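You operate a simulated robot arm through the tools that you are given. There is no shell and no other tool. Be economical: measure what you need, move in short steps, check, and stop when the job is done.

You are at the controls of a simulated robot arm. One attempt, no reset.

JOB
Strip module and board off the orange carriage.
Fine: switch off first; white plug into the white port on the rail, then the module upright on the white square, board into the rack's centre slot. Set down upright: module of the orange carriage.

Only the result counts: the job must be done as asked and must still hold three seconds after the hand-in. Knocking over, shifting, dropping, spilling or breaking anything else fails it.

ROBOT AND FRAMES
A 7-joint arm with a two-finger parallel gripper, fixed in place. Base frame: the origin is at the foot of the arm, x ahead of it, y to its left, z up. Units: m, degrees, N and s.
With the tool pointing down near the work surface it reaches from about 0.32 to 0.78 m from the base axis. Its first joint turns from -166.0 to 166.0 degrees. Payload 3.91 kg.
The TCP is the grasp point between the finger pads, 0.03 m short of the fingertips. In the tool frame z runs along the fingers and y along their closing line. Largest opening 0.11 m; finger width 0.02, thickness 0.01; the body of the gripper, 0.048 by 0.112 m, starts 0.055 m behind the TCP.
Orientation is that of the tool frame in the base frame, as [roll, pitch, yaw] about the fixed x, y, z axes, in that order (R = Rz(yaw) Ry(pitch) Rx(roll)). With the fingers straight down and closing along the base's y, the tool's x points along the base's -x, its y along +y and its z along -z.

CONTROLS
- The arm moves only by the tool apply_moves. Its argument "moves" is a list of rows, each a list of 7 numbers: the shift along the tool's x, y, z in m, then the turn, a rotation vector about the tool's x, y, z in degrees, then the gripper command, from -1 (fully open) to 1 (shut), values between in proportion. In form: [[dx, dy, dz, ax, ay, az, fingers], ...]. A call has 1 to 12 rows; each row shifts and turns the commanded pose from where the row before left it, along the tool's axes as they then stand. A row lasts 0.2 s, in which the tool goes at most 0.05 m and 8.6 degrees; a call with a longer step from one row to the next is refused whole, and so is a gripper value outside its range. Where a pose cannot be reached the arm comes as near as it can. A force on the tool above 40 N (or 10 N above the force at the start of the call, whichever is more), or a blocked arm, ends the call early, and 0.2 s more pass. Each finger travels about 0.153 m/s and halts on what it meets, pressing with about 25 N; the grip force reading is that of the motor and also rises with nothing between the fingers. The clock runs only during rows and for 0.2 s after the last one: add rows that do not move to give the fingers time. The reply holds the time, the measured pose of the TCP, the force on the tool along the base axes, the opening and the grip force, in the units named above and with some noise, with the torque about the TCP (base axes, N m) and any sound that the robot's microphone picked up, and new pictures: "views" is both (left out), scene, wrist or none.
- Cameras (640 x 400 px; columns grow to the right, rows downward): "scene" is fixed at [0.0399, -0.5042, 1.8775]; the picture's right is [0.81, -0.59, 0.00], its down [-0.43, -0.59, -0.69] and it looks along [0.41, 0.55, -0.73] (base axes); focal length 359 px, centre (320, 200). "wrist" rides on the gripper at [0.077, 0.007, -0.114] in the tool frame; the picture's right is [-0.09, 1.00, 0.00], its down [-0.80, -0.07, -0.59] and it looks along [-0.59, -0.05, 0.80] (tool axes); focal length 270 px, centre (320, 200). There is no depth. A picture from a camera that has moved, and an enlarged one, comes with that camera's place and axes in the base frame and with its lens. The place of the scene camera against the robot may be out by one fixed shift of up to 0.018 m in any direction.
- move_column(by): slides the trunk up (or, below 0, down) by that many m; the arm rides with it, the base frame stays. It gives what a move gives, with no picture.
- enlarge(camera, box): a new picture of the part [left, top, right, bottom] of that camera's present view, enlarged. No time passes.
- finish_job(): hands the job in; it is judged then, once.

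Work in short steps. Places have to be worked out from the pictures, the camera data and where the tool is seen: move nearer, look again, correct. Check each grasp and each placing, and mend what went wrong. You have 120 turns and 200 pictures in all, those below and enlarged ones among them. Open the gripper and draw the arm clear of the work before you hand the job in, unless the task says otherwise; then end with one line.

The tools are called after "Call:" by a JSON object that holds its "api" and its "payload". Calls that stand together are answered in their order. apply_moves: Moves the arm, as the interface text tells. Its arguments: {"type":"object","properties":{"moves":{"type":"array","items":{"type":"array","items":{"type":"number"}}},"views":{"type":"string","enum":["both","scene","wrist","none"]}},"required":["moves"]} The other tools are called the same way: move_column (by) slides the trunk up or down; enlarge (camera, box) takes an enlarged picture of a part of a camera's view; finish_job () hands the job in.

At the start:

```text
time_s: 0.0
ee_pos: [0.4113, 0.0221, 1.3898]
tcp_rot: [180.0, 0.0, -179.9]
wrist_force: [-0.3, -0.2, -0.3]
torque: [0.01, 0.01, 0.01]
opening: 0.1098
grip_force: 0.0
trunk travel left (down, up): [-0.575, 0.035]
```

scene: 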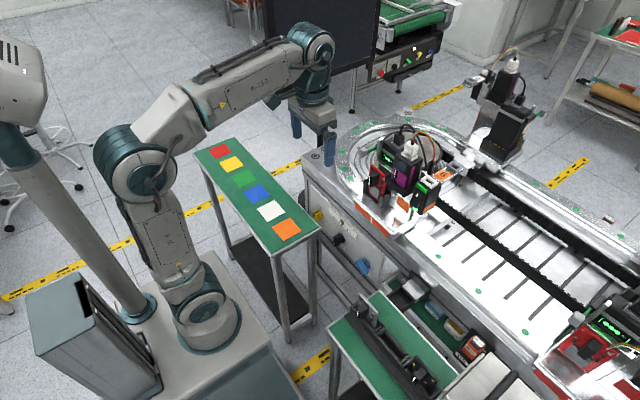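
wrist: 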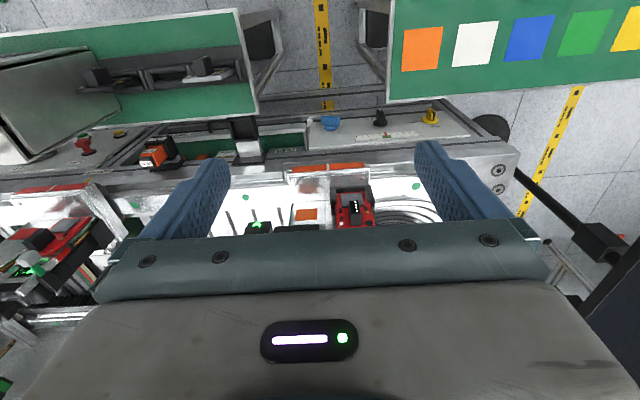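

The scene shows a carriage with orange front on the conveyor; I take enlarged views to identify parts.

Call:
{"api": "enlarge", "payload": {"camera": "scene", "box": [340, 110, 470, 240]}}

Call:
{"api": "enlarge", "payload": {"camera": "scene", "box": [300, 200, 560, 400]}}

Call:
{"api": "enlarge", "payload": {"camera": "wrist", "box": [200, 100, 440, 240]}}

Call:
{"api": "enlarge", "payload": {"camera": "scene", "box": [500, 240, 640, 400]}}

```text
3.08 times, centred on (405, 175) of scene
camera zoom: at [0.0399, -0.5042, 1.8775], right [0.81, -0.59, 0.0], down [-0.43, -0.59, -0.69], along [0.41, 0.55, -0.73], focal length 1105 px, centre (58, 277)
```

zoom: 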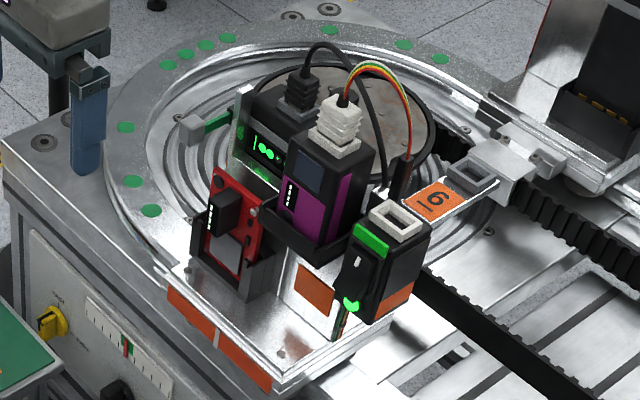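

```text
2.00 times, centred on (430, 300) of scene
camera zoom: at [0.0399, -0.5042, 1.8775], right [0.81, -0.59, 0.0], down [-0.43, -0.59, -0.69], along [0.41, 0.55, -0.73], focal length 718 px, centre (100, 0)
```

zoom: 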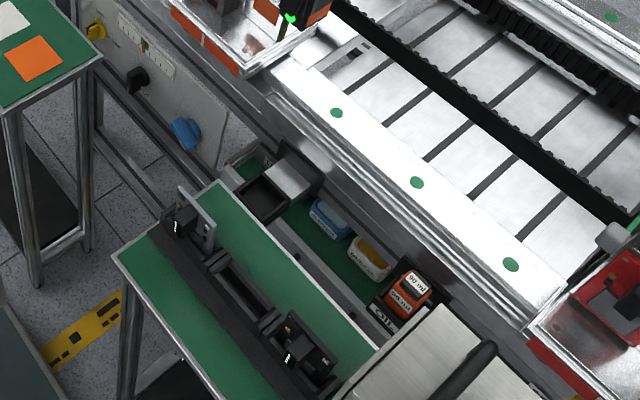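

```text
2.67 times, centred on (320, 170) of wrist
camera zoom: at [0.3328, 0.0283, 1.5058], right [0.09, 1.0, 0.0], down [0.8, -0.07, 0.59], along [0.59, -0.05, -0.8], focal length 721 px, centre (320, 280)
```

zoom: 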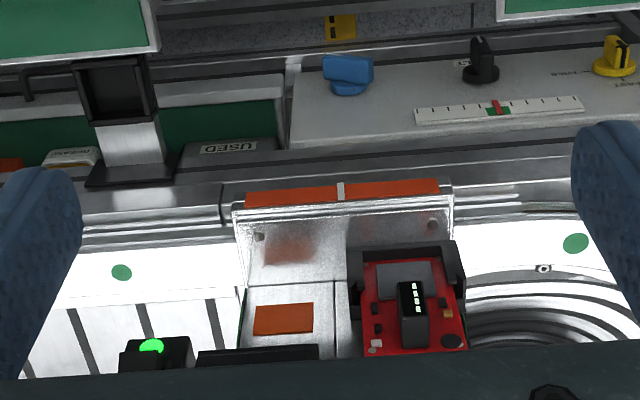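

```text
2.50 times, centred on (570, 320) of scene
camera zoom: at [0.0399, -0.5042, 1.8775], right [0.81, -0.59, 0.0], down [-0.43, -0.59, -0.69], along [0.41, 0.55, -0.73], focal length 898 px, centre (-305, -100)
```

zoom: 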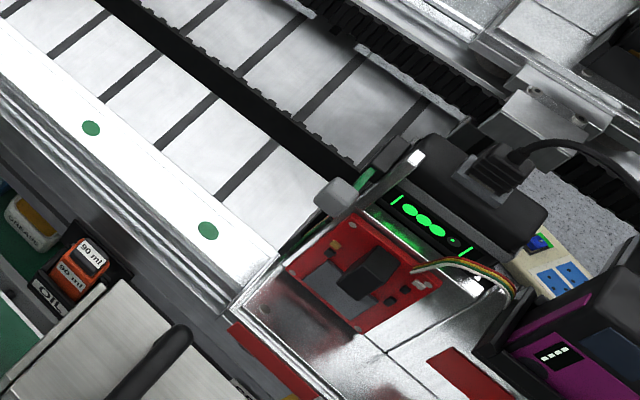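

The carriage holds a red board, a purple module with the white plug, a black unit, and a possible switch. I tilt the tool to look forward at it.

Call:
{"api": "apply_moves", "payload": {"moves": [[0, 0, 0, 0, -8.5, 0, -1], [0, 0, 0, 0, -8.5, 0, -1], [0, 0, 0, 0, -8.5, 0, -1], [0, 0, 0, 0, 0, 0, -1]], "views": "wrist"}}

```text
time_s: 1.0
ee_pos: [0.4124, 0.0218, 1.39]
tcp_rot: [-180.0, 25.6, -180.0]
wrist_force: [0.5, 0.7, 0.4]
torque: [-0.01, -0.02, -0.01]
opening: 0.1103
grip_force: 0.1
trunk travel left (down, up): [-0.575, 0.035]
camera wrist: at [0.2916, 0.028, 1.4611], right [0.08, 1.0, 0.04], down [0.47, -0.07, 0.88], along [0.88, -0.05, -0.47], focal length 270 px, centre (320, 200)
```

wrist: 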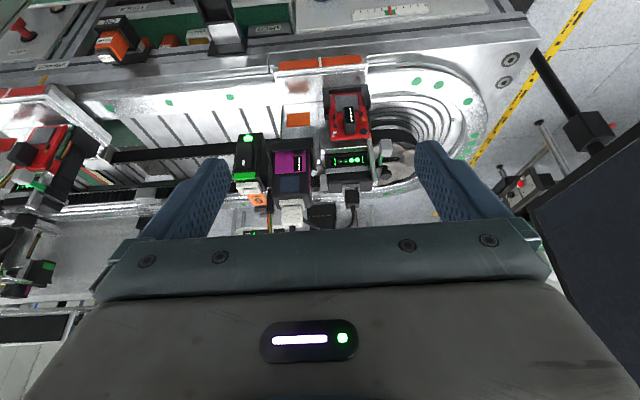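

Now the carriage is visible between the fingers; I enlarge it.

Call:
{"api": "enlarge", "payload": {"camera": "wrist", "box": [225, 50, 415, 240]}}

Call:
{"api": "enlarge", "payload": {"camera": "wrist", "box": [0, 0, 300, 130]}}

```text
2.11 times, centred on (320, 145) of wrist
camera zoom: at [0.2916, 0.028, 1.4611], right [0.08, 1.0, 0.04], down [0.47, -0.07, 0.88], along [0.88, -0.05, -0.47], focal length 569 px, centre (320, 316)
```

zoom: 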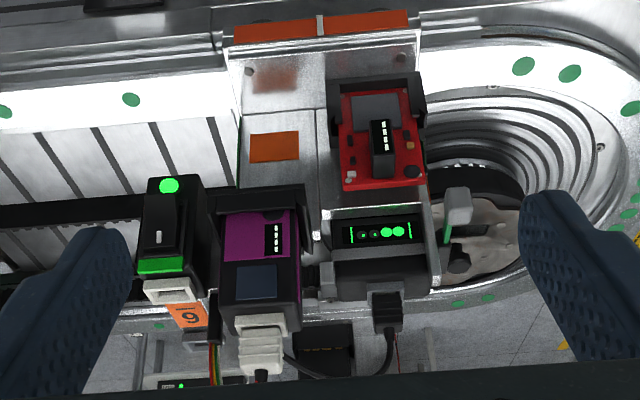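

```text
2.13 times, centred on (150, 65) of wrist
camera zoom: at [0.2916, 0.028, 1.4611], right [0.08, 1.0, 0.04], down [0.47, -0.07, 0.88], along [0.88, -0.05, -0.47], focal length 577 px, centre (683, 488)
```

zoom: 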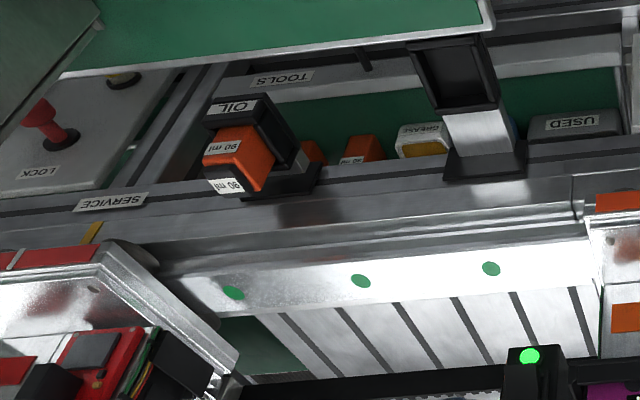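

I estimate the module near (0.71, -0.04, 1.1) but the depth is uncertain; I shift the arm 0.2 m to -y for a baseline.

Call:
{"api": "apply_moves", "payload": {"moves": [[0, -0.05, 0, 0, 0, 0, -1], [0, -0.05, 0, 0, 0, 0, -1], [0, -0.05, 0, 0, 0, 0, -1], [0, -0.05, 0, 0, 0, 0, -1], [0, 0, 0, 0, 0, 0, -1]], "views": "wrist"}}

Call:
{"api": "enlarge", "payload": {"camera": "wrist", "box": [400, 20, 590, 210]}}

```text
time_s: 2.2
ee_pos: [0.4081, -0.1799, 1.3908]
tcp_rot: [-179.9, 25.5, 180.0]
wrist_force: [-0.4, -0.8, 0.3]
torque: [0.02, -0.05, 0.01]
opening: 0.1101
grip_force: 0.0
trunk travel left (down, up): [-0.575, 0.035]
camera wrist: at [0.2884, -0.1742, 1.4622], right [0.08, 1.0, 0.04], down [0.47, -0.07, 0.88], along [0.88, -0.05, -0.47], focal length 270 px, centre (320, 200)
```

wrist: 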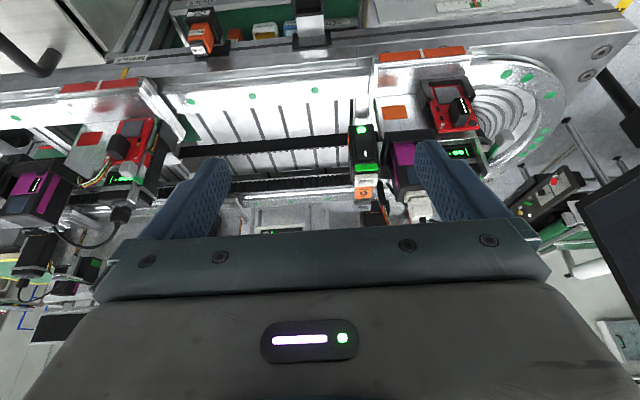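

```text
2.11 times, centred on (495, 115) of wrist
camera zoom: at [0.2884, -0.1742, 1.4622], right [0.08, 1.0, 0.04], down [0.47, -0.07, 0.88], along [0.88, -0.05, -0.47], focal length 569 px, centre (-48, 379)
```

zoom: 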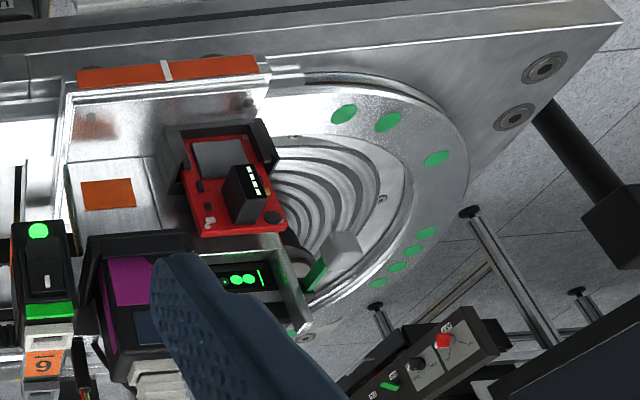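

Triangulation puts the front edge at (0.63, 0.02, 0.97), the black box's dot at (0.656, -0.116, 1.13) and the grey paddle at (0.655, 0.12, 1.176). Enlarge renders sharply, so I zoom in more.

Call:
{"api": "enlarge", "payload": {"camera": "wrist", "box": [335, 110, 445, 230]}}

Call:
{"api": "enlarge", "payload": {"camera": "scene", "box": [385, 145, 455, 225]}}

Call:
{"api": "enlarge", "payload": {"camera": "scene", "box": [355, 115, 435, 205]}}

```text
3.33 times, centred on (390, 170) of wrist
camera zoom: at [0.2884, -0.1742, 1.4622], right [0.08, 1.0, 0.04], down [0.47, -0.07, 0.88], along [0.88, -0.05, -0.47], focal length 901 px, centre (87, 300)
```

zoom: 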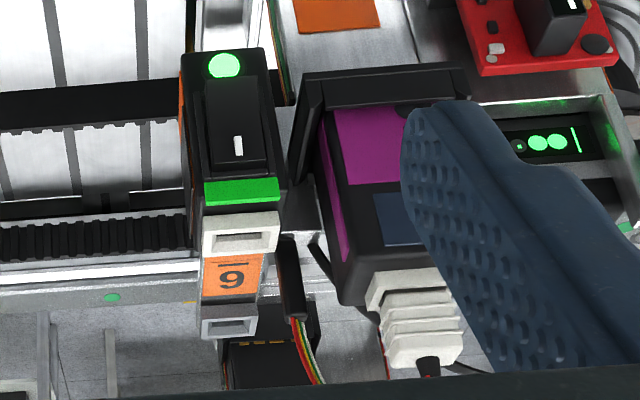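

```text
5.00 times, centred on (420, 185) of scene
camera zoom: at [0.0399, -0.5042, 1.8775], right [0.81, -0.59, 0.0], down [-0.43, -0.59, -0.69], along [0.41, 0.55, -0.73], focal length 1796 px, centre (-180, 275)
```

zoom: 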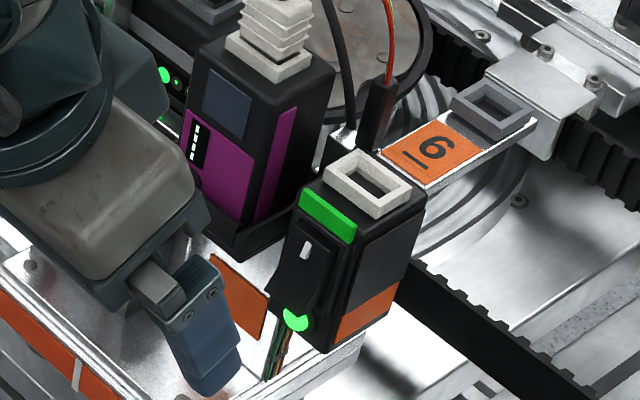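

```text
4.44 times, centred on (395, 160) of scene
camera zoom: at [0.0399, -0.5042, 1.8775], right [0.81, -0.59, 0.0], down [-0.43, -0.59, -0.69], along [0.41, 0.55, -0.73], focal length 1596 px, centre (-13, 378)
```

zoom: 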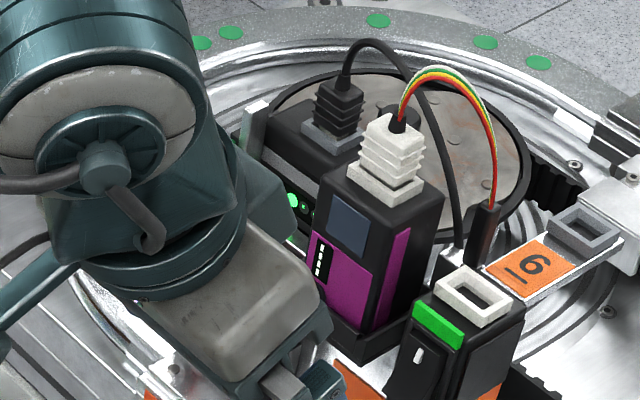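

Now details of the rocker box, the paddle, and the red carriage for comparison.

Call:
{"api": "enlarge", "payload": {"camera": "wrist", "box": [345, 115, 395, 205]}}

Call:
{"api": "enlarge", "payload": {"camera": "wrist", "box": [440, 100, 540, 180]}}

Call:
{"api": "enlarge", "payload": {"camera": "wrist", "box": [0, 70, 230, 310]}}

```text
4.44 times, centred on (370, 160) of wrist
camera zoom: at [0.2884, -0.1742, 1.4622], right [0.08, 1.0, 0.04], down [0.47, -0.07, 0.88], along [0.88, -0.05, -0.47], focal length 1201 px, centre (98, 378)
```

zoom: 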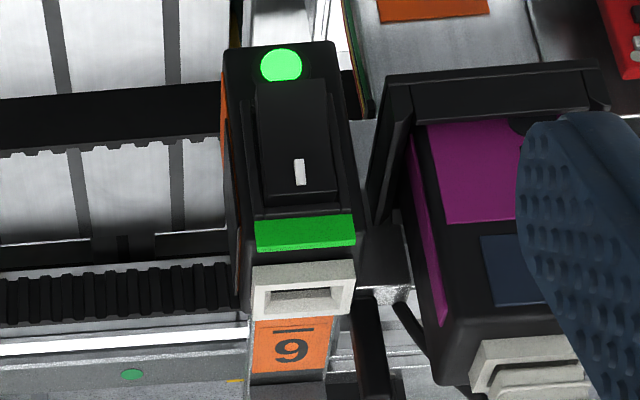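

```text
5.00 times, centred on (490, 140) of wrist
camera zoom: at [0.2884, -0.1742, 1.4622], right [0.08, 1.0, 0.04], down [0.47, -0.07, 0.88], along [0.88, -0.05, -0.47], focal length 1351 px, centre (-530, 500)
```

zoom: 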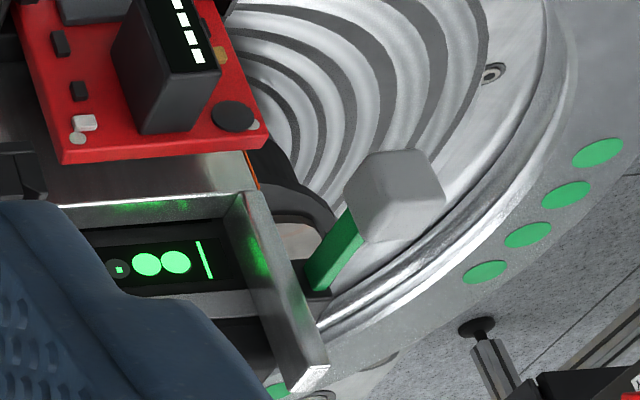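

```text
1.67 times, centred on (115, 190) of wrist
camera zoom: at [0.2884, -0.1742, 1.4622], right [0.08, 1.0, 0.04], down [0.47, -0.07, 0.88], along [0.88, -0.05, -0.47], focal length 450 px, centre (662, 217)
```

zoom: 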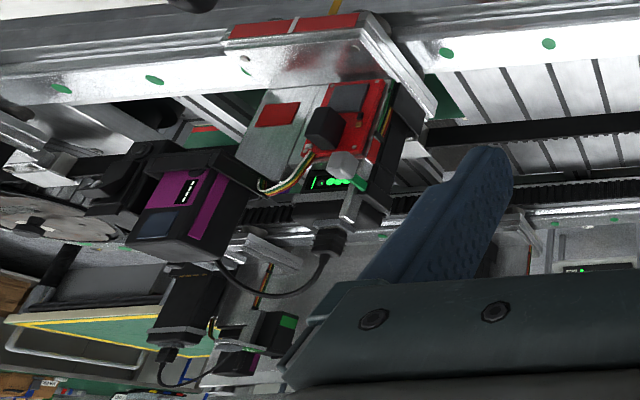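

Two switch candidates: the rocker on the black box (lamp green) and the grey paddle on a green blade. I move to the +y side to see the paddle and free the scene view.

Call:
{"api": "apply_moves", "payload": {"moves": [[0, 0.05, 0, 0, 0, 0, -1], [0, 0.05, 0, 0, 0, 0, -1], [0, 0.05, 0, 0, 0, 0, -1], [0, 0.05, 0, 0, 0, 0, -1], [0, 0.05, 0, 0, 0, 0, -1], [0, 0.05, 0, 0, 0, 0, -1], [0, 0.05, 0, 0, 0, 0, -1], [0, 0.05, 0, 0, 0, 0, -1], [0, 0, 0, 0, 0, 0, -1]], "views": "wrist"}}

Call:
{"api": "enlarge", "payload": {"camera": "wrist", "box": [220, 110, 300, 210]}}

Call:
{"api": "enlarge", "payload": {"camera": "scene", "box": [355, 120, 405, 170]}}

Call:
{"api": "enlarge", "payload": {"camera": "scene", "box": [390, 170, 440, 220]}}

```text
time_s: 4.2
ee_pos: [0.4112, 0.2245, 1.3904]
tcp_rot: [180.0, 25.5, -180.0]
wrist_force: [-0.8, -0.8, 0.1]
torque: [-0.03, -0.02, 0.0]
opening: 0.11
grip_force: 0.0
trunk travel left (down, up): [-0.575, 0.035]
camera wrist: at [0.2906, 0.2303, 1.462], right [0.08, 1.0, 0.04], down [0.47, -0.07, 0.88], along [0.88, -0.05, -0.47], focal length 270 px, centre (320, 200)
```

wrist: 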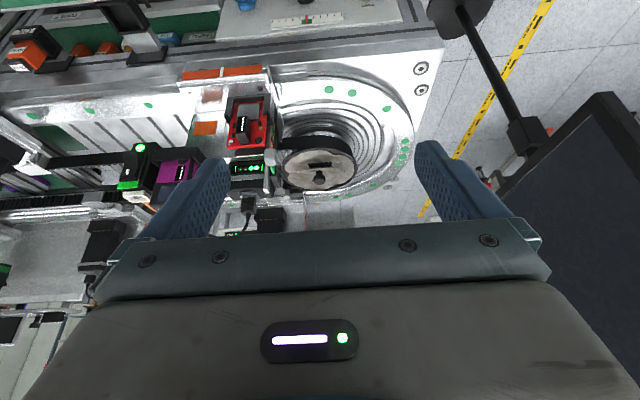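

```text
4.00 times, centred on (260, 160) of wrist
camera zoom: at [0.2906, 0.2303, 1.462], right [0.08, 1.0, 0.04], down [0.47, -0.07, 0.88], along [0.88, -0.05, -0.47], focal length 1081 px, centre (560, 360)
```

zoom: 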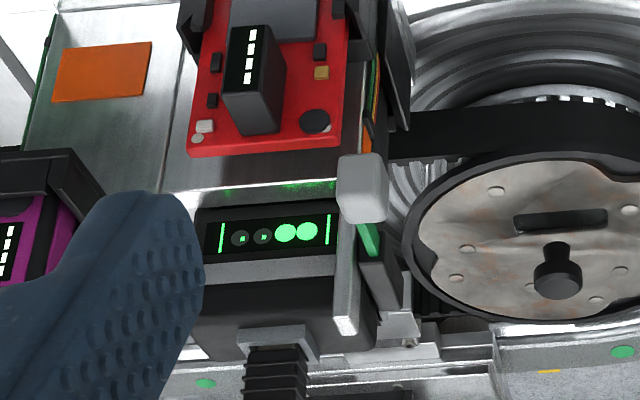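

```text
8.00 times, centred on (380, 145) of scene
camera zoom: at [0.0399, -0.5042, 1.8775], right [0.81, -0.59, 0.0], down [-0.43, -0.59, -0.69], along [0.41, 0.55, -0.73], focal length 2873 px, centre (-160, 640)
```

zoom: 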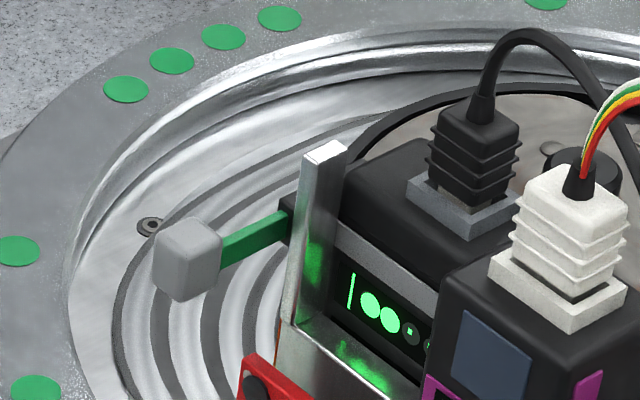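

```text
8.00 times, centred on (415, 195) of scene
camera zoom: at [0.0399, -0.5042, 1.8775], right [0.81, -0.59, 0.0], down [-0.43, -0.59, -0.69], along [0.41, 0.55, -0.73], focal length 2873 px, centre (-440, 240)
```

zoom: 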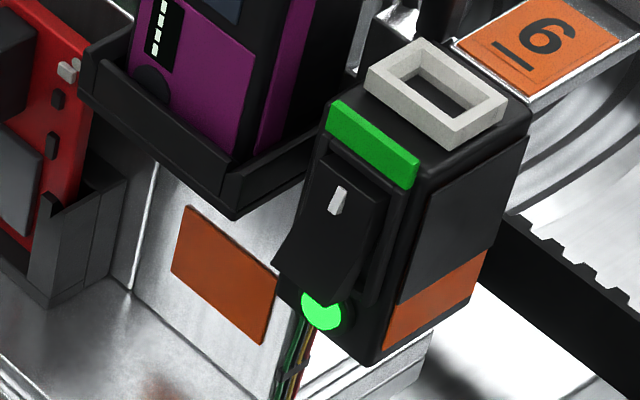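

The rocker's upper end with the "I" mark is pressed in and its lamp is lit, so pressing its lower end switches off. I zoom the current view to triangulate the box.

Call:
{"api": "enlarge", "payload": {"camera": "wrist", "box": [105, 130, 175, 215]}}

```text
4.71 times, centred on (140, 172) of wrist
camera zoom: at [0.2906, 0.2303, 1.462], right [0.08, 1.0, 0.04], down [0.47, -0.07, 0.88], along [0.88, -0.05, -0.47], focal length 1272 px, centre (1167, 329)
```

zoom: 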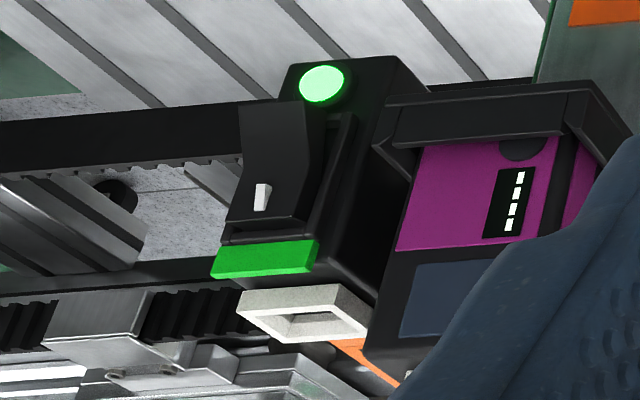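

Triangulated: lamp (0.658, -0.118, 1.130), rocker's protruding lower end (0.639, -0.117, 1.155). I move to y=-0.117, tilt to 50° and close the fingers.

Call:
{"api": "apply_moves", "payload": {"moves": [[0, -0.0488, 0, 0, -8.2, 0, 1], [0, -0.0488, 0, 0, -8.2, 0, 1], [0, -0.0488, 0, 0, -8.1, 0, 1], [0, -0.0488, 0, 0, 0, 0, 1], [0, -0.0488, 0, 0, 0, 0, 1], [0, -0.0488, 0, 0, 0, 0, 1], [0, -0.0488, 0, 0, 0, 0, 1], [0, 0, 0, 0, 0, 0, 1]], "views": "wrist"}}

```text
time_s: 6.0
ee_pos: [0.4123, -0.1195, 1.3902]
tcp_rot: [-180.0, 50.0, -179.9]
wrist_force: [-0.4, 0.9, 0.5]
torque: [-0.01, -0.01, 0.04]
opening: 0.0
grip_force: 25.4
trunk travel left (down, up): [-0.575, 0.035]
camera wrist: at [0.2735, -0.1141, 1.4058], right [0.06, 1.0, 0.07], down [0.06, -0.07, 1.0], along [1.0, -0.05, -0.06], focal length 270 px, centre (320, 200)
```

wrist: 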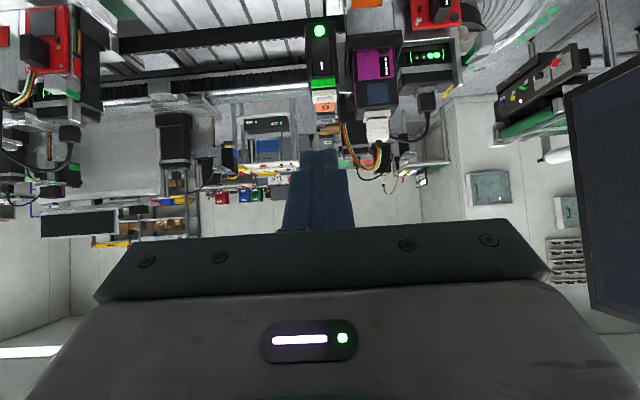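

On track. I advance to a pre-press pose with the tip at about (0.60, -0.117, 1.165).

Call:
{"api": "apply_moves", "payload": {"moves": [[0.0085, 0.0005, 0.0433, 0, 0, 0, 1], [0.0085, 0.0005, 0.0433, 0, 0, 0, 1], [0.0085, 0.0005, 0.0433, 0, 0, 0, 1], [0.0085, 0.0005, 0.0433, 0, 0, 0, 1], [0.0085, 0, 0.0433, 0, 0, 0, 1], [0.0085, 0, 0.0433, 0, 0, 0, 1], [0, 0, 0, 0, 0, 0, 1]], "views": "both"}}

Call:
{"api": "enlarge", "payload": {"camera": "wrist", "box": [230, 0, 450, 230]}}

Call:
{"api": "enlarge", "payload": {"camera": "scene", "box": [380, 150, 450, 220]}}

```text
time_s: 7.6
ee_pos: [0.5767, -0.117, 1.1851]
tcp_rot: [-179.9, 50.0, 180.0]
wrist_force: [-0.3, -0.2, -0.7]
torque: [0.02, -0.02, -0.03]
opening: 0.0
grip_force: 24.9
trunk travel left (down, up): [-0.575, 0.035]
camera wrist: at [0.4376, -0.1094, 1.2001], right [0.06, 1.0, 0.07], down [0.06, -0.07, 1.0], along [1.0, -0.05, -0.06], focal length 270 px, centre (320, 200)
```

scene: 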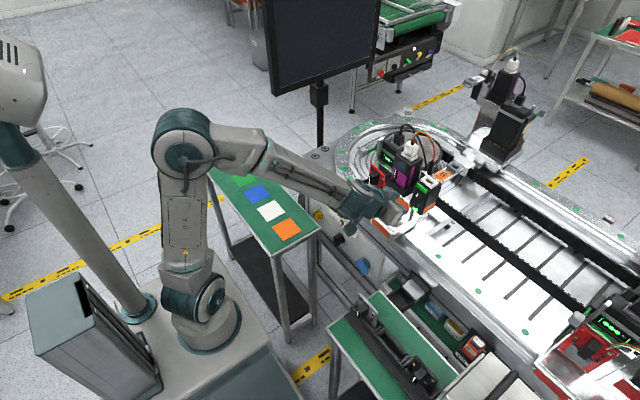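
wrist: 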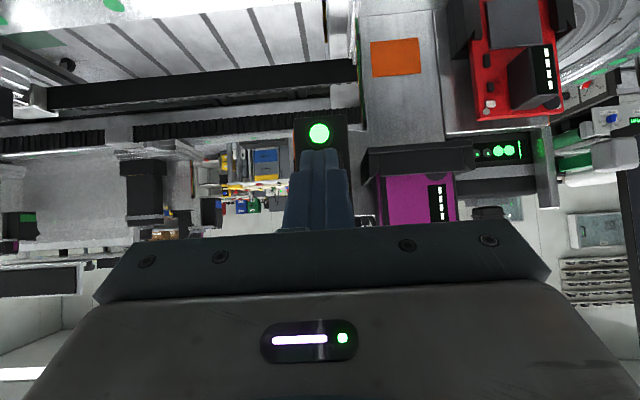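

```text
1.74 times, centred on (340, 115) of wrist
camera zoom: at [0.4376, -0.1094, 1.2001], right [0.06, 1.0, 0.07], down [0.06, -0.07, 1.0], along [1.0, -0.05, -0.06], focal length 470 px, centre (285, 348)
```

zoom: 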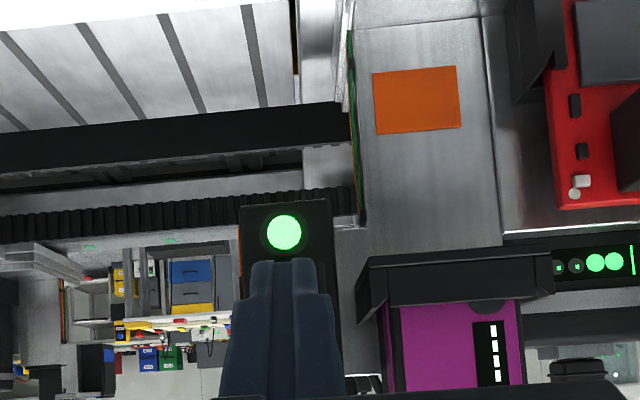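

```text
5.71 times, centred on (415, 185) of scene
camera zoom: at [0.0399, -0.5042, 1.8775], right [0.81, -0.59, 0.0], down [-0.43, -0.59, -0.69], along [0.41, 0.55, -0.73], focal length 2052 px, centre (-223, 286)
```

zoom: 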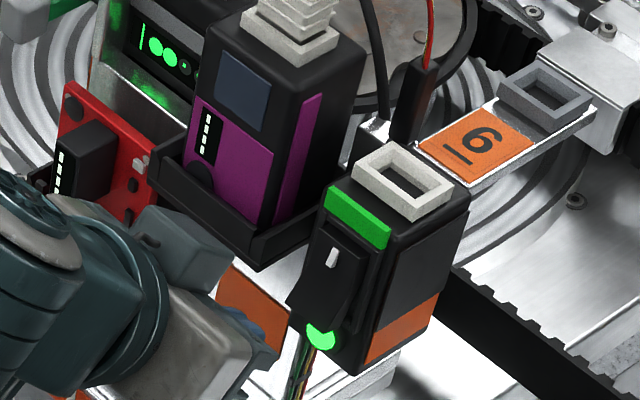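

Aligned with the rocker. I lower 12 mm and push +x gently in steps, about 40 mm.

Call:
{"api": "apply_moves", "payload": {"moves": [[0.0092, 0, 0.0077, 0, 0, 0, 1], [-0.0064, 0, 0.0077, 0, 0, 0, 1], [-0.0064, 0, 0.0077, 0, 0, 0, 1], [-0.0064, 0, 0.0077, 0, 0, 0, 1], [-0.0032, 0, 0.0038, 0, 0, 0, 1], [-0.0032, 0, 0.0038, 0, 0, 0, 1], [0, 0, 0, 0, 0, 0, 1]], "views": "none"}}

Call:
{"api": "enlarge", "payload": {"camera": "scene", "box": [380, 150, 450, 220]}}

```text
time_s: 9.2
ee_pos: [0.6164, -0.117, 1.1727]
tcp_rot: [-180.0, 49.9, 180.0]
wrist_force: [-0.7, -0.3, -0.4]
torque: [0.0, 0.06, -0.03]
opening: 0.0
grip_force: 25.1
trunk travel left (down, up): [-0.575, 0.035]
```

```text
5.71 times, centred on (415, 185) of scene
camera zoom: at [0.0399, -0.5042, 1.8775], right [0.81, -0.59, 0.0], down [-0.43, -0.59, -0.69], along [0.41, 0.55, -0.73], focal length 2052 px, centre (-223, 286)
```

zoom: 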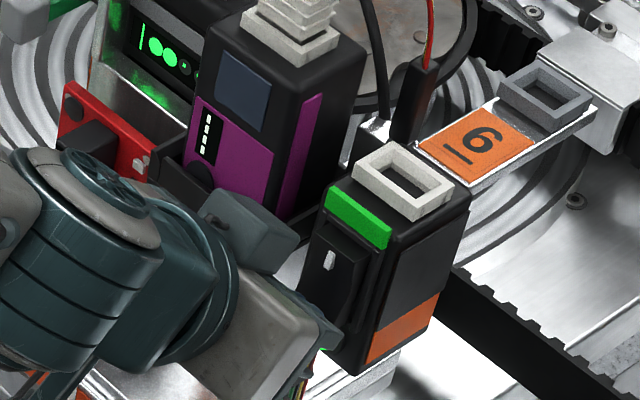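

Light contact probably started. I continue in 4 mm steps.

Call:
{"api": "apply_moves", "payload": {"moves": [[-0.0026, 0, 0.0031, 0, 0, 0, 1], [-0.0026, 0, 0.0031, 0, 0, 0, 1], [0, 0, 0, 0, 0, 0, 1]], "views": "wrist"}}

Call:
{"api": "enlarge", "payload": {"camera": "scene", "box": [390, 160, 450, 220]}}

```text
time_s: 10.0
ee_pos: [0.6232, -0.1166, 1.1718]
tcp_rot: [-180.0, 50.0, 179.9]
wrist_force: [-10.7, -0.9, -1.9]
torque: [0.13, 0.2, 0.06]
opening: 0.0
grip_force: 24.9
trunk travel left (down, up): [-0.575, 0.035]
heard: click
camera wrist: at [0.4845, -0.1116, 1.1884], right [0.06, 1.0, 0.07], down [0.06, -0.07, 1.0], along [1.0, -0.05, -0.06], focal length 270 px, centre (320, 200)
```

wrist: 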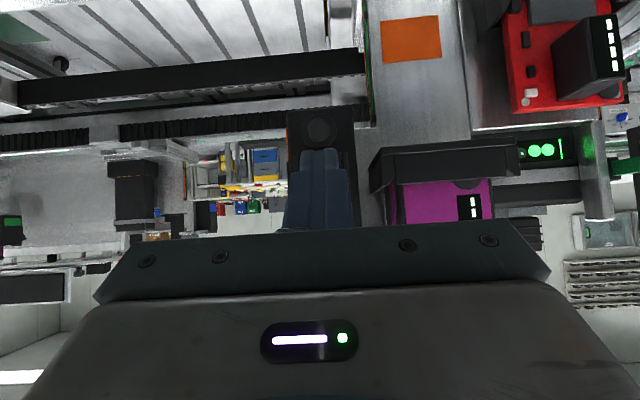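

```text
6.67 times, centred on (420, 190) of scene
camera zoom: at [0.0399, -0.5042, 1.8775], right [0.81, -0.59, 0.0], down [-0.43, -0.59, -0.69], along [0.41, 0.55, -0.73], focal length 2394 px, centre (-347, 267)
```

zoom: 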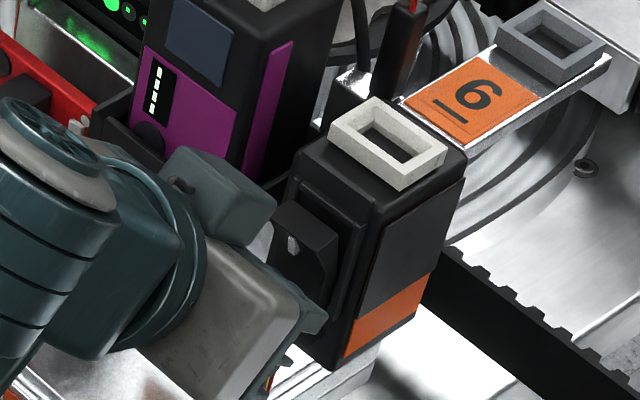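

Click heard, lamp dark, green band hidden: it's off. I retreat to the earlier viewing pose to locate the plug and port.

Call:
{"api": "apply_moves", "payload": {"moves": [[0.0257, 0, -0.0306, 0, 0, 0, 1], [-0.0085, 0, -0.0433, 0, 0, 0, 0], [-0.0085, 0, -0.0433, 0, 0, 0, -1], [-0.0085, 0, -0.0433, 0, 0, 0, -1], [-0.0085, 0, -0.0433, 0, 0, 0, -1], [-0.0085, 0, -0.0433, 0, 0, 0, -1], [0, 0, 0, 0, 0, 0, -1]], "views": "wrist"}}

Call:
{"api": "enlarge", "payload": {"camera": "wrist", "box": [300, 10, 430, 170]}}

Call:
{"api": "enlarge", "payload": {"camera": "scene", "box": [385, 120, 455, 220]}}

```text
time_s: 11.6
ee_pos: [0.445, -0.1185, 1.3427]
tcp_rot: [180.0, 50.0, 179.9]
wrist_force: [0.0, 0.1, -0.1]
torque: [0.02, 0.0, 0.01]
opening: 0.1099
grip_force: 0.2
trunk travel left (down, up): [-0.575, 0.035]
camera wrist: at [0.3075, -0.1125, 1.3583], right [0.06, 1.0, 0.07], down [0.06, -0.07, 1.0], along [1.0, -0.05, -0.06], focal length 270 px, centre (320, 200)
```

wrist: 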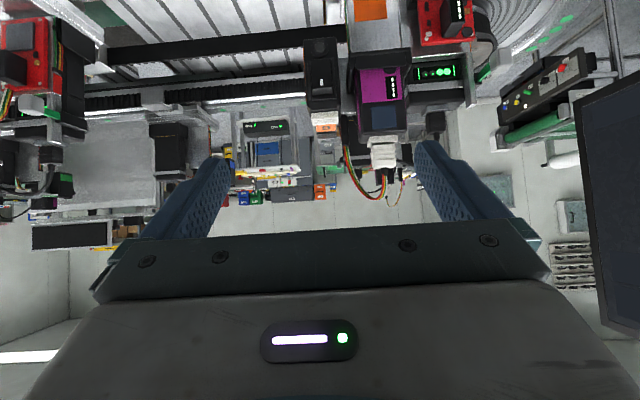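

```text
2.50 times, centred on (365, 90) of wrist
camera zoom: at [0.3075, -0.1125, 1.3583], right [0.06, 1.0, 0.07], down [0.06, -0.07, 1.0], along [1.0, -0.05, -0.06], focal length 676 px, centre (208, 475)
```

zoom: 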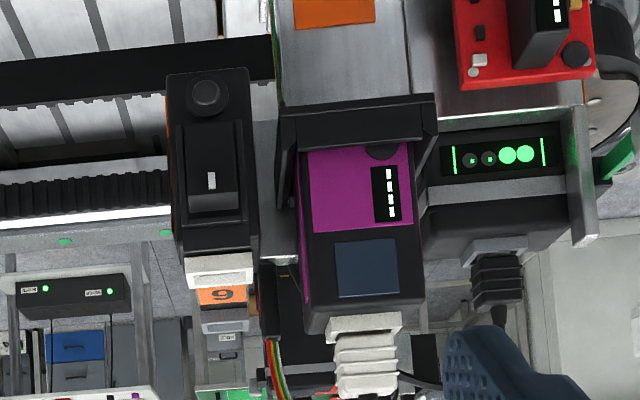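

```text
4.00 times, centred on (420, 170) of scene
camera zoom: at [0.0399, -0.5042, 1.8775], right [0.81, -0.59, 0.0], down [-0.43, -0.59, -0.69], along [0.41, 0.55, -0.73], focal length 1437 px, centre (-80, 320)
```

zoom: 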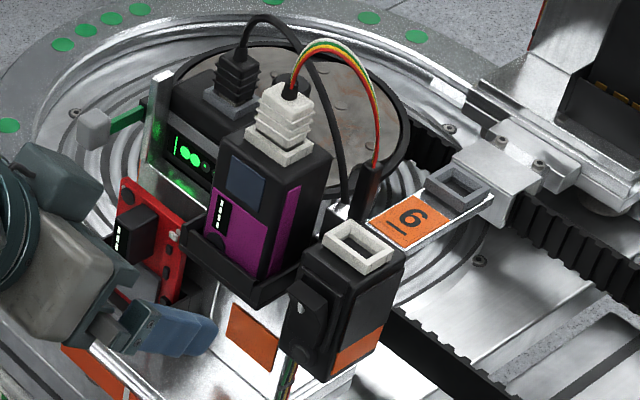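

Next the second viewpoint, 0.2 m to +y.

Call:
{"api": "apply_moves", "payload": {"moves": [[0, 0.05, 0, 0, 0, 0, -1], [0, 0.05, 0, 0, 0, 0, -1], [0, 0.05, 0, 0, 0, 0, -1], [0, 0.05, 0, 0, 0, 0, -1], [0, 0, 0, 0, 0, 0, -1]], "views": "none"}}

Call:
{"api": "enlarge", "payload": {"camera": "wrist", "box": [160, 20, 310, 210]}}

```text
time_s: 12.8
ee_pos: [0.4464, 0.0832, 1.3467]
tcp_rot: [180.0, 50.0, -180.0]
wrist_force: [-0.2, 0.1, -1.3]
torque: [0.01, 0.02, 0.02]
opening: 0.1101
grip_force: 0.1
trunk travel left (down, up): [-0.575, 0.035]
```

```text
2.11 times, centred on (235, 115) of wrist
camera zoom: at [0.3082, 0.0892, 1.3617], right [0.06, 1.0, 0.07], down [0.06, -0.07, 1.0], along [1.0, -0.05, -0.06], focal length 569 px, centre (499, 379)
```

zoom: 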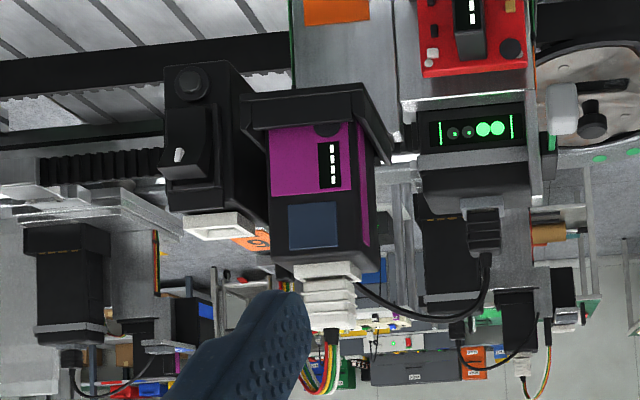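

Plug collar sits around (0.695, -0.040, 1.252), plug to about z 1.295, and the carriage is about axis-aligned. I bring the tool upright, raise it and yaw so the fingers close along base x with the camera on the -y side.

Call:
{"api": "apply_moves", "payload": {"moves": [[0, 0, -0.02, 0, 8.4, 0, -1], [0, 0, -0.02, 0, 8.4, 0, -1], [0, 0, -0.02, 0, 8.3, 0, -1], [0, 0, -0.02, 0, 8.3, 0, -1], [0, 0, 0, 0, 8.3, 0, -1], [0, 0, 0, 0, 8.3, 0, -1], [0, 0, 0, 0, 0, 0, -1]], "views": "none"}}

Call:
{"api": "apply_moves", "payload": {"moves": [[0, 0, 0, 0, 0, -8.2, -1], [0, 0, 0, 0, 0, -8.2, -1], [0, 0, 0, 0, 0, -8.2, -1], [0, 0, 0, 0, 0, -8.2, -1], [0, 0, 0, 0, 0, -8.2, -1], [0, 0, 0, 0, 0, -8.2, -1], [0, 0, 0, 0, 0, -8.2, -1], [0, 0, 0, 0, 0, -8.2, -1], [0, 0, 0, 0, 0, -8.2, -1], [0, 0, 0, 0, 0, -8.1, -1], [0, 0, 0, 0, 0, -8.1, -1], [0, 0, 0, 0, 0, 0, -1]], "views": "both"}}

```text
time_s: 14.4
ee_pos: [0.3975, 0.0823, 1.4078]
tcp_rot: [-179.9, 0.0, 179.9]
wrist_force: [-0.2, -0.3, 0.0]
torque: [-0.02, -0.03, 0.03]
opening: 0.1102
grip_force: 0.1
trunk travel left (down, up): [-0.575, 0.035]
```

```text
time_s: 17.0
ee_pos: [0.3991, 0.0828, 1.406]
tcp_rot: [-179.9, 0.0, -89.9]
wrist_force: [0.9, -0.1, 1.1]
torque: [0.01, -0.02, 0.05]
opening: 0.1101
grip_force: 0.0
trunk travel left (down, up): [-0.575, 0.035]
camera wrist: at [0.391, 0.0053, 1.5221], right [-1.0, 0.09, 0.0], down [0.07, 0.8, 0.59], along [0.05, 0.59, -0.8], focal length 270 px, centre (320, 200)
```

scene: 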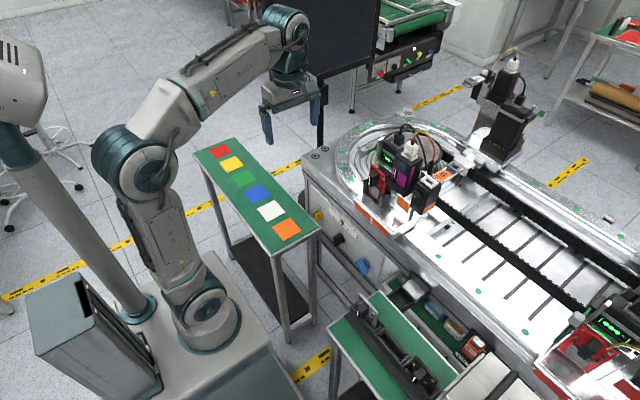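
wrist: 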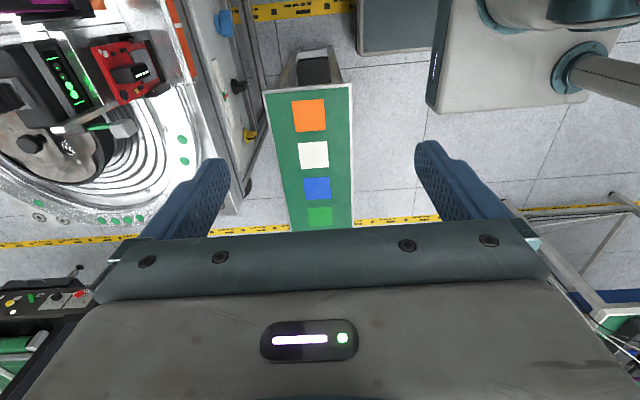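

Tool is upright with fingers along x. I move over to (0.69, -0.12, 1.42) to look at the plug and port from the -y side.

Call:
{"api": "apply_moves", "payload": {"moves": [[0.0254, -0.0364, -0.0018, 0, 0, 0, -1], [0.0254, -0.0364, -0.0018, 0, 0, 0, -1], [0.0254, -0.0364, -0.0018, 0, 0, 0, -1], [0.0254, -0.0364, -0.0018, 0, 0, 0, -1], [0.0254, -0.0364, -0.0018, 0, 0, 0, -1], [0.0254, -0.0364, -0.0018, 0, 0, 0, -1], [0.0254, -0.0364, -0.0018, 0, 0, 0, -1], [0.0254, -0.0364, -0.0018, 0, 0, 0, -1], [0, 0, 0, 0, 0, 0, -1]], "views": "both"}}

Call:
{"api": "enlarge", "payload": {"camera": "wrist", "box": [230, 50, 430, 240]}}

```text
time_s: 19.0
ee_pos: [0.6059, -0.0731, 1.3964]
tcp_rot: [-179.9, 0.0, -90.0]
wrist_force: [-0.3, -0.4, 0.1]
torque: [0.0, 0.01, 0.02]
opening: 0.1099
grip_force: 0.0
out of reach, approached as far as the arm can: row 6, 7, 8
trunk travel left (down, up): [-0.575, 0.035]
camera wrist: at [0.5981, -0.1518, 1.5126], right [-1.0, 0.09, 0.0], down [0.07, 0.8, 0.59], along [0.05, 0.59, -0.8], focal length 270 px, centre (320, 200)
```

scene: 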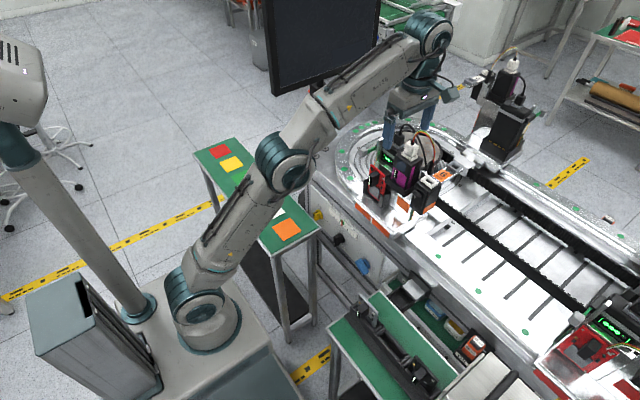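
wrist: 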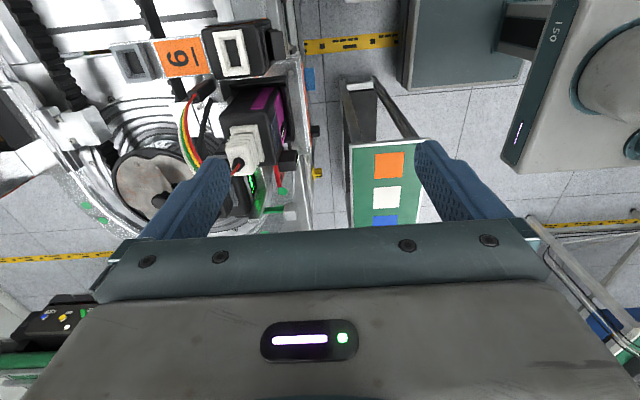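

```text
2.11 times, centred on (330, 145) of wrist
camera zoom: at [0.5981, -0.1518, 1.5126], right [-1.0, 0.09, 0.0], down [0.07, 0.8, 0.59], along [0.05, 0.59, -0.8], focal length 569 px, centre (299, 316)
```

zoom: 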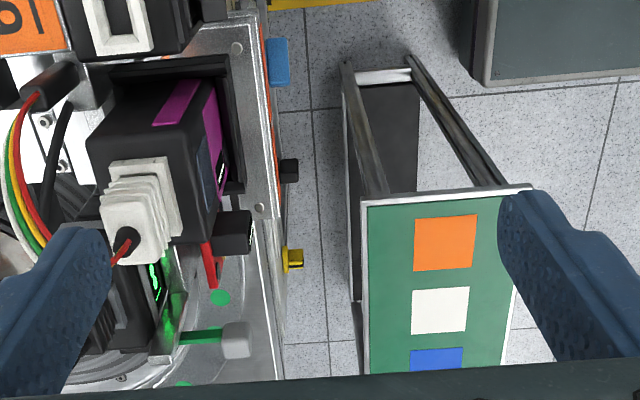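

Reach is limited at this height, so I raise the trunk 0.035. Top view gives plug centre at about (0.682, -0.040), port ~(0.68, -0.117).

Call:
{"api": "move_column", "payload": {"by": 0.035}}

```text
time_s: 19.8
ee_pos: [0.6066, -0.0733, 1.4314]
tcp_rot: [-179.9, 0.1, -90.0]
wrist_force: [0.0, -0.1, 0.0]
torque: [0.05, -0.04, 0.02]
opening: 0.1101
grip_force: 0.2
trunk travel left (down, up): [-0.61, 0.0]
```

I lower 5 cm here (clear of everything), then see where the commanded pose stands.

Call:
{"api": "apply_moves", "payload": {"moves": [[0, 0, 0.025, 0, 0, 0, -0.09], [0, 0, 0.025, 0, 0, 0, -0.09], [0, 0, 0, 0, 0, 0, -0.09]], "views": "none"}}

```text
time_s: 20.6
ee_pos: [0.6065, -0.0732, 1.3823]
tcp_rot: [-179.8, 0.1, -90.0]
wrist_force: [0.1, -0.3, -0.4]
torque: [0.0, 0.01, 0.03]
opening: 0.0598
grip_force: 0.0
trunk travel left (down, up): [-0.61, 0.0]
```

Command equals actual. I move over the plug: +x 0.075, +y 0.033.

Call:
{"api": "apply_moves", "payload": {"moves": [[-0.011, -0.025, 0, 0, 0, 0, -0.09], [-0.011, -0.025, 0, 0, 0, 0, -0.09], [-0.011, -0.025, 0, 0, 0, 0, -0.09], [0, 0, 0, 0, 0, 0, -0.09]], "views": "wrist"}}

Call:
{"api": "enlarge", "payload": {"camera": "wrist", "box": [230, 70, 410, 240]}}

Call:
{"api": "enlarge", "payload": {"camera": "scene", "box": [370, 90, 450, 200]}}

```text
time_s: 21.6
ee_pos: [0.6559, -0.0499, 1.3822]
tcp_rot: [-179.9, -0.1, -90.0]
wrist_force: [0.2, 0.1, 0.1]
torque: [0.04, -0.02, -0.02]
opening: 0.0601
grip_force: 0.0
out of reach, approached as far as the arm can: row 3
trunk travel left (down, up): [-0.61, 0.0]
camera wrist: at [0.6487, -0.1286, 1.498], right [-1.0, 0.09, 0.0], down [0.07, 0.8, 0.59], along [0.05, 0.59, -0.8], focal length 270 px, centre (320, 200)
```

wrist: 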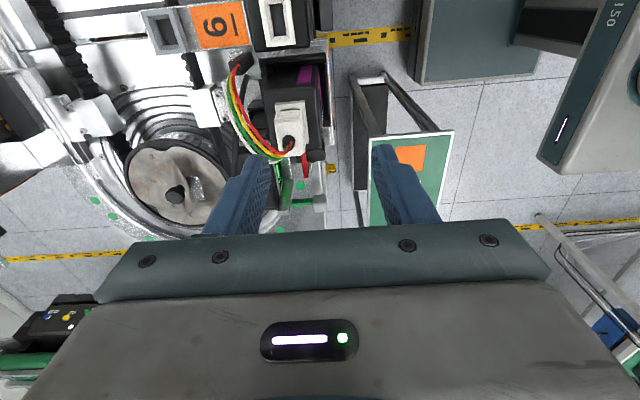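

```text
2.35 times, centred on (320, 155) of wrist
camera zoom: at [0.6487, -0.1286, 1.498], right [-1.0, 0.09, 0.0], down [0.07, 0.8, 0.59], along [0.05, 0.59, -0.8], focal length 636 px, centre (320, 306)
```

zoom: 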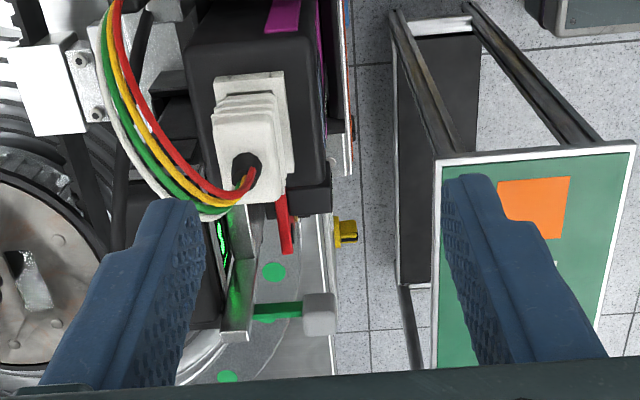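

```text
3.64 times, centred on (410, 145) of scene
camera zoom: at [0.0399, -0.5042, 1.8775], right [0.81, -0.59, 0.0], down [-0.43, -0.59, -0.69], along [0.41, 0.55, -0.73], focal length 1306 px, centre (-7, 400)
```

zoom: 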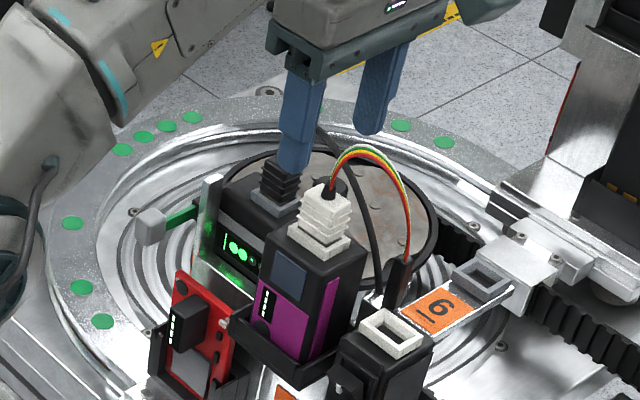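

At lower height the reach grows. I go to y=-0.036, then diagonally down/forward along the reach limit to (0.682, -0.036, 1.352).

Call:
{"api": "apply_moves", "payload": {"moves": [[-0.014, 0, 0.012, 0, 0, 0, -0.09], [0, -0.013, 0.01, 0, 0, 0, -0.09], [0, -0.013, 0.01, 0, 0, 0, -0.09], [0, 0, 0, 0, 0, 0, -0.09]], "views": "none"}}

Call:
{"api": "enlarge", "payload": {"camera": "wrist", "box": [230, 70, 410, 240]}}

Call:
{"api": "enlarge", "payload": {"camera": "scene", "box": [385, 100, 445, 180]}}

```text
time_s: 22.6
ee_pos: [0.6809, -0.0364, 1.3514]
tcp_rot: [-179.7, -0.1, -90.1]
wrist_force: [0.0, 0.8, 0.0]
torque: [-0.04, 0.01, 0.02]
opening: 0.0599
grip_force: 0.2
trunk travel left (down, up): [-0.61, 0.0]
```

```text
2.35 times, centred on (320, 155) of wrist
camera zoom: at [0.6724, -0.1149, 1.4662], right [-1.0, 0.09, -0.01], down [0.07, 0.8, 0.59], along [0.06, 0.59, -0.8], focal length 636 px, centre (320, 306)
```

zoom: 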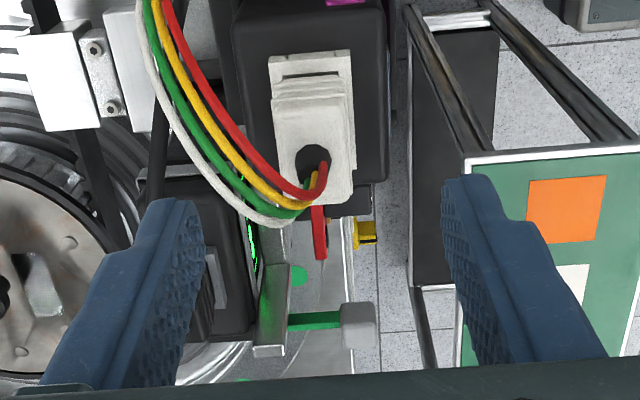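

```text
5.00 times, centred on (415, 140) of scene
camera zoom: at [0.0399, -0.5042, 1.8775], right [0.81, -0.59, 0.0], down [-0.43, -0.59, -0.69], along [0.41, 0.55, -0.73], focal length 1796 px, centre (-155, 500)
```

zoom: 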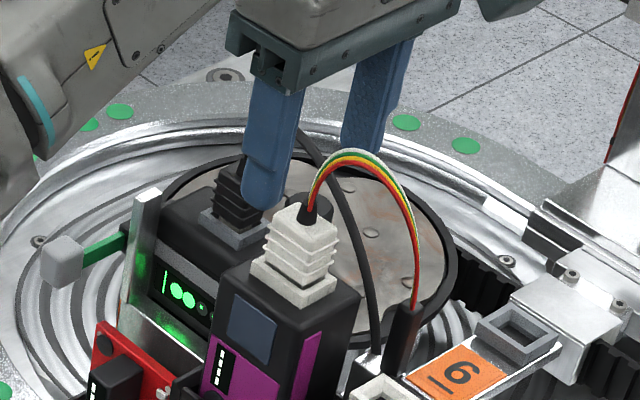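

TCP is centred over the plug in x (0.681) and the ribbon clears the fingers. I narrow the opening to 0.05 and descend 5 cm.

Call:
{"api": "apply_moves", "payload": {"moves": [[0, 0, 0.01, 0, 0, 0, 0.09], [0, 0, 0.015, 0, 0, 0, 0.09], [0, 0, 0.015, 0, 0, 0, 0.09], [0, 0, 0.012, 0, 0, 0, 0.09], [0, 0, 0, 0, 0, 0, 0.09]], "views": "wrist"}}

Call:
{"api": "enlarge", "payload": {"camera": "wrist", "box": [230, 70, 410, 240]}}

Call:
{"api": "enlarge", "payload": {"camera": "scene", "box": [385, 110, 445, 190]}}

```text
time_s: 23.8
ee_pos: [0.6818, -0.0391, 1.2972]
tcp_rot: [-180.0, -0.1, -90.1]
wrist_force: [0.4, -0.1, 1.0]
torque: [0.02, -0.02, 0.02]
opening: 0.0497
grip_force: 0.0
trunk travel left (down, up): [-0.61, 0.0]
camera wrist: at [0.6739, -0.1158, 1.4128], right [-1.0, 0.09, 0.0], down [0.07, 0.8, 0.59], along [0.05, 0.59, -0.8], focal length 270 px, centre (320, 200)
```

wrist: 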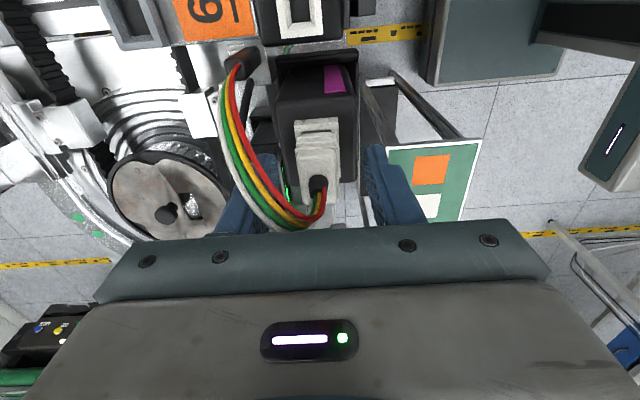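

```text
2.35 times, centred on (320, 155) of wrist
camera zoom: at [0.6739, -0.1158, 1.4128], right [-1.0, 0.09, 0.0], down [0.07, 0.8, 0.59], along [0.05, 0.59, -0.8], focal length 636 px, centre (320, 306)
```

zoom: 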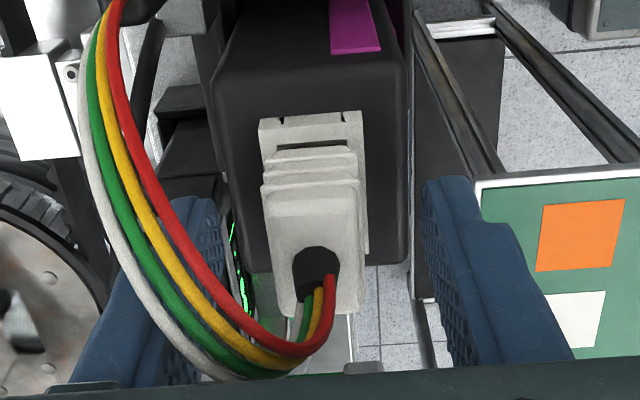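

```text
5.00 times, centred on (415, 150) of scene
camera zoom: at [0.0399, -0.5042, 1.8775], right [0.81, -0.59, 0.0], down [-0.43, -0.59, -0.69], along [0.41, 0.55, -0.73], focal length 1796 px, centre (-155, 450)
```

zoom: 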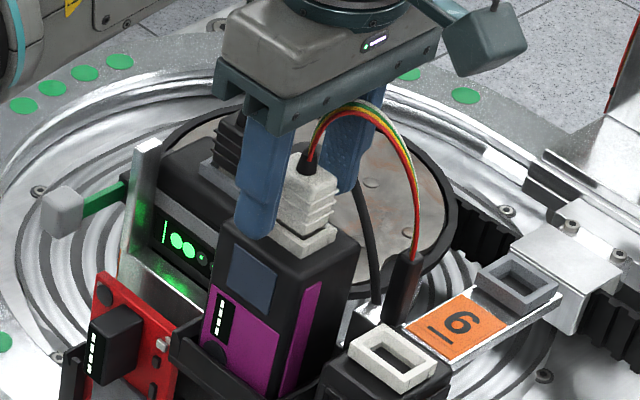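

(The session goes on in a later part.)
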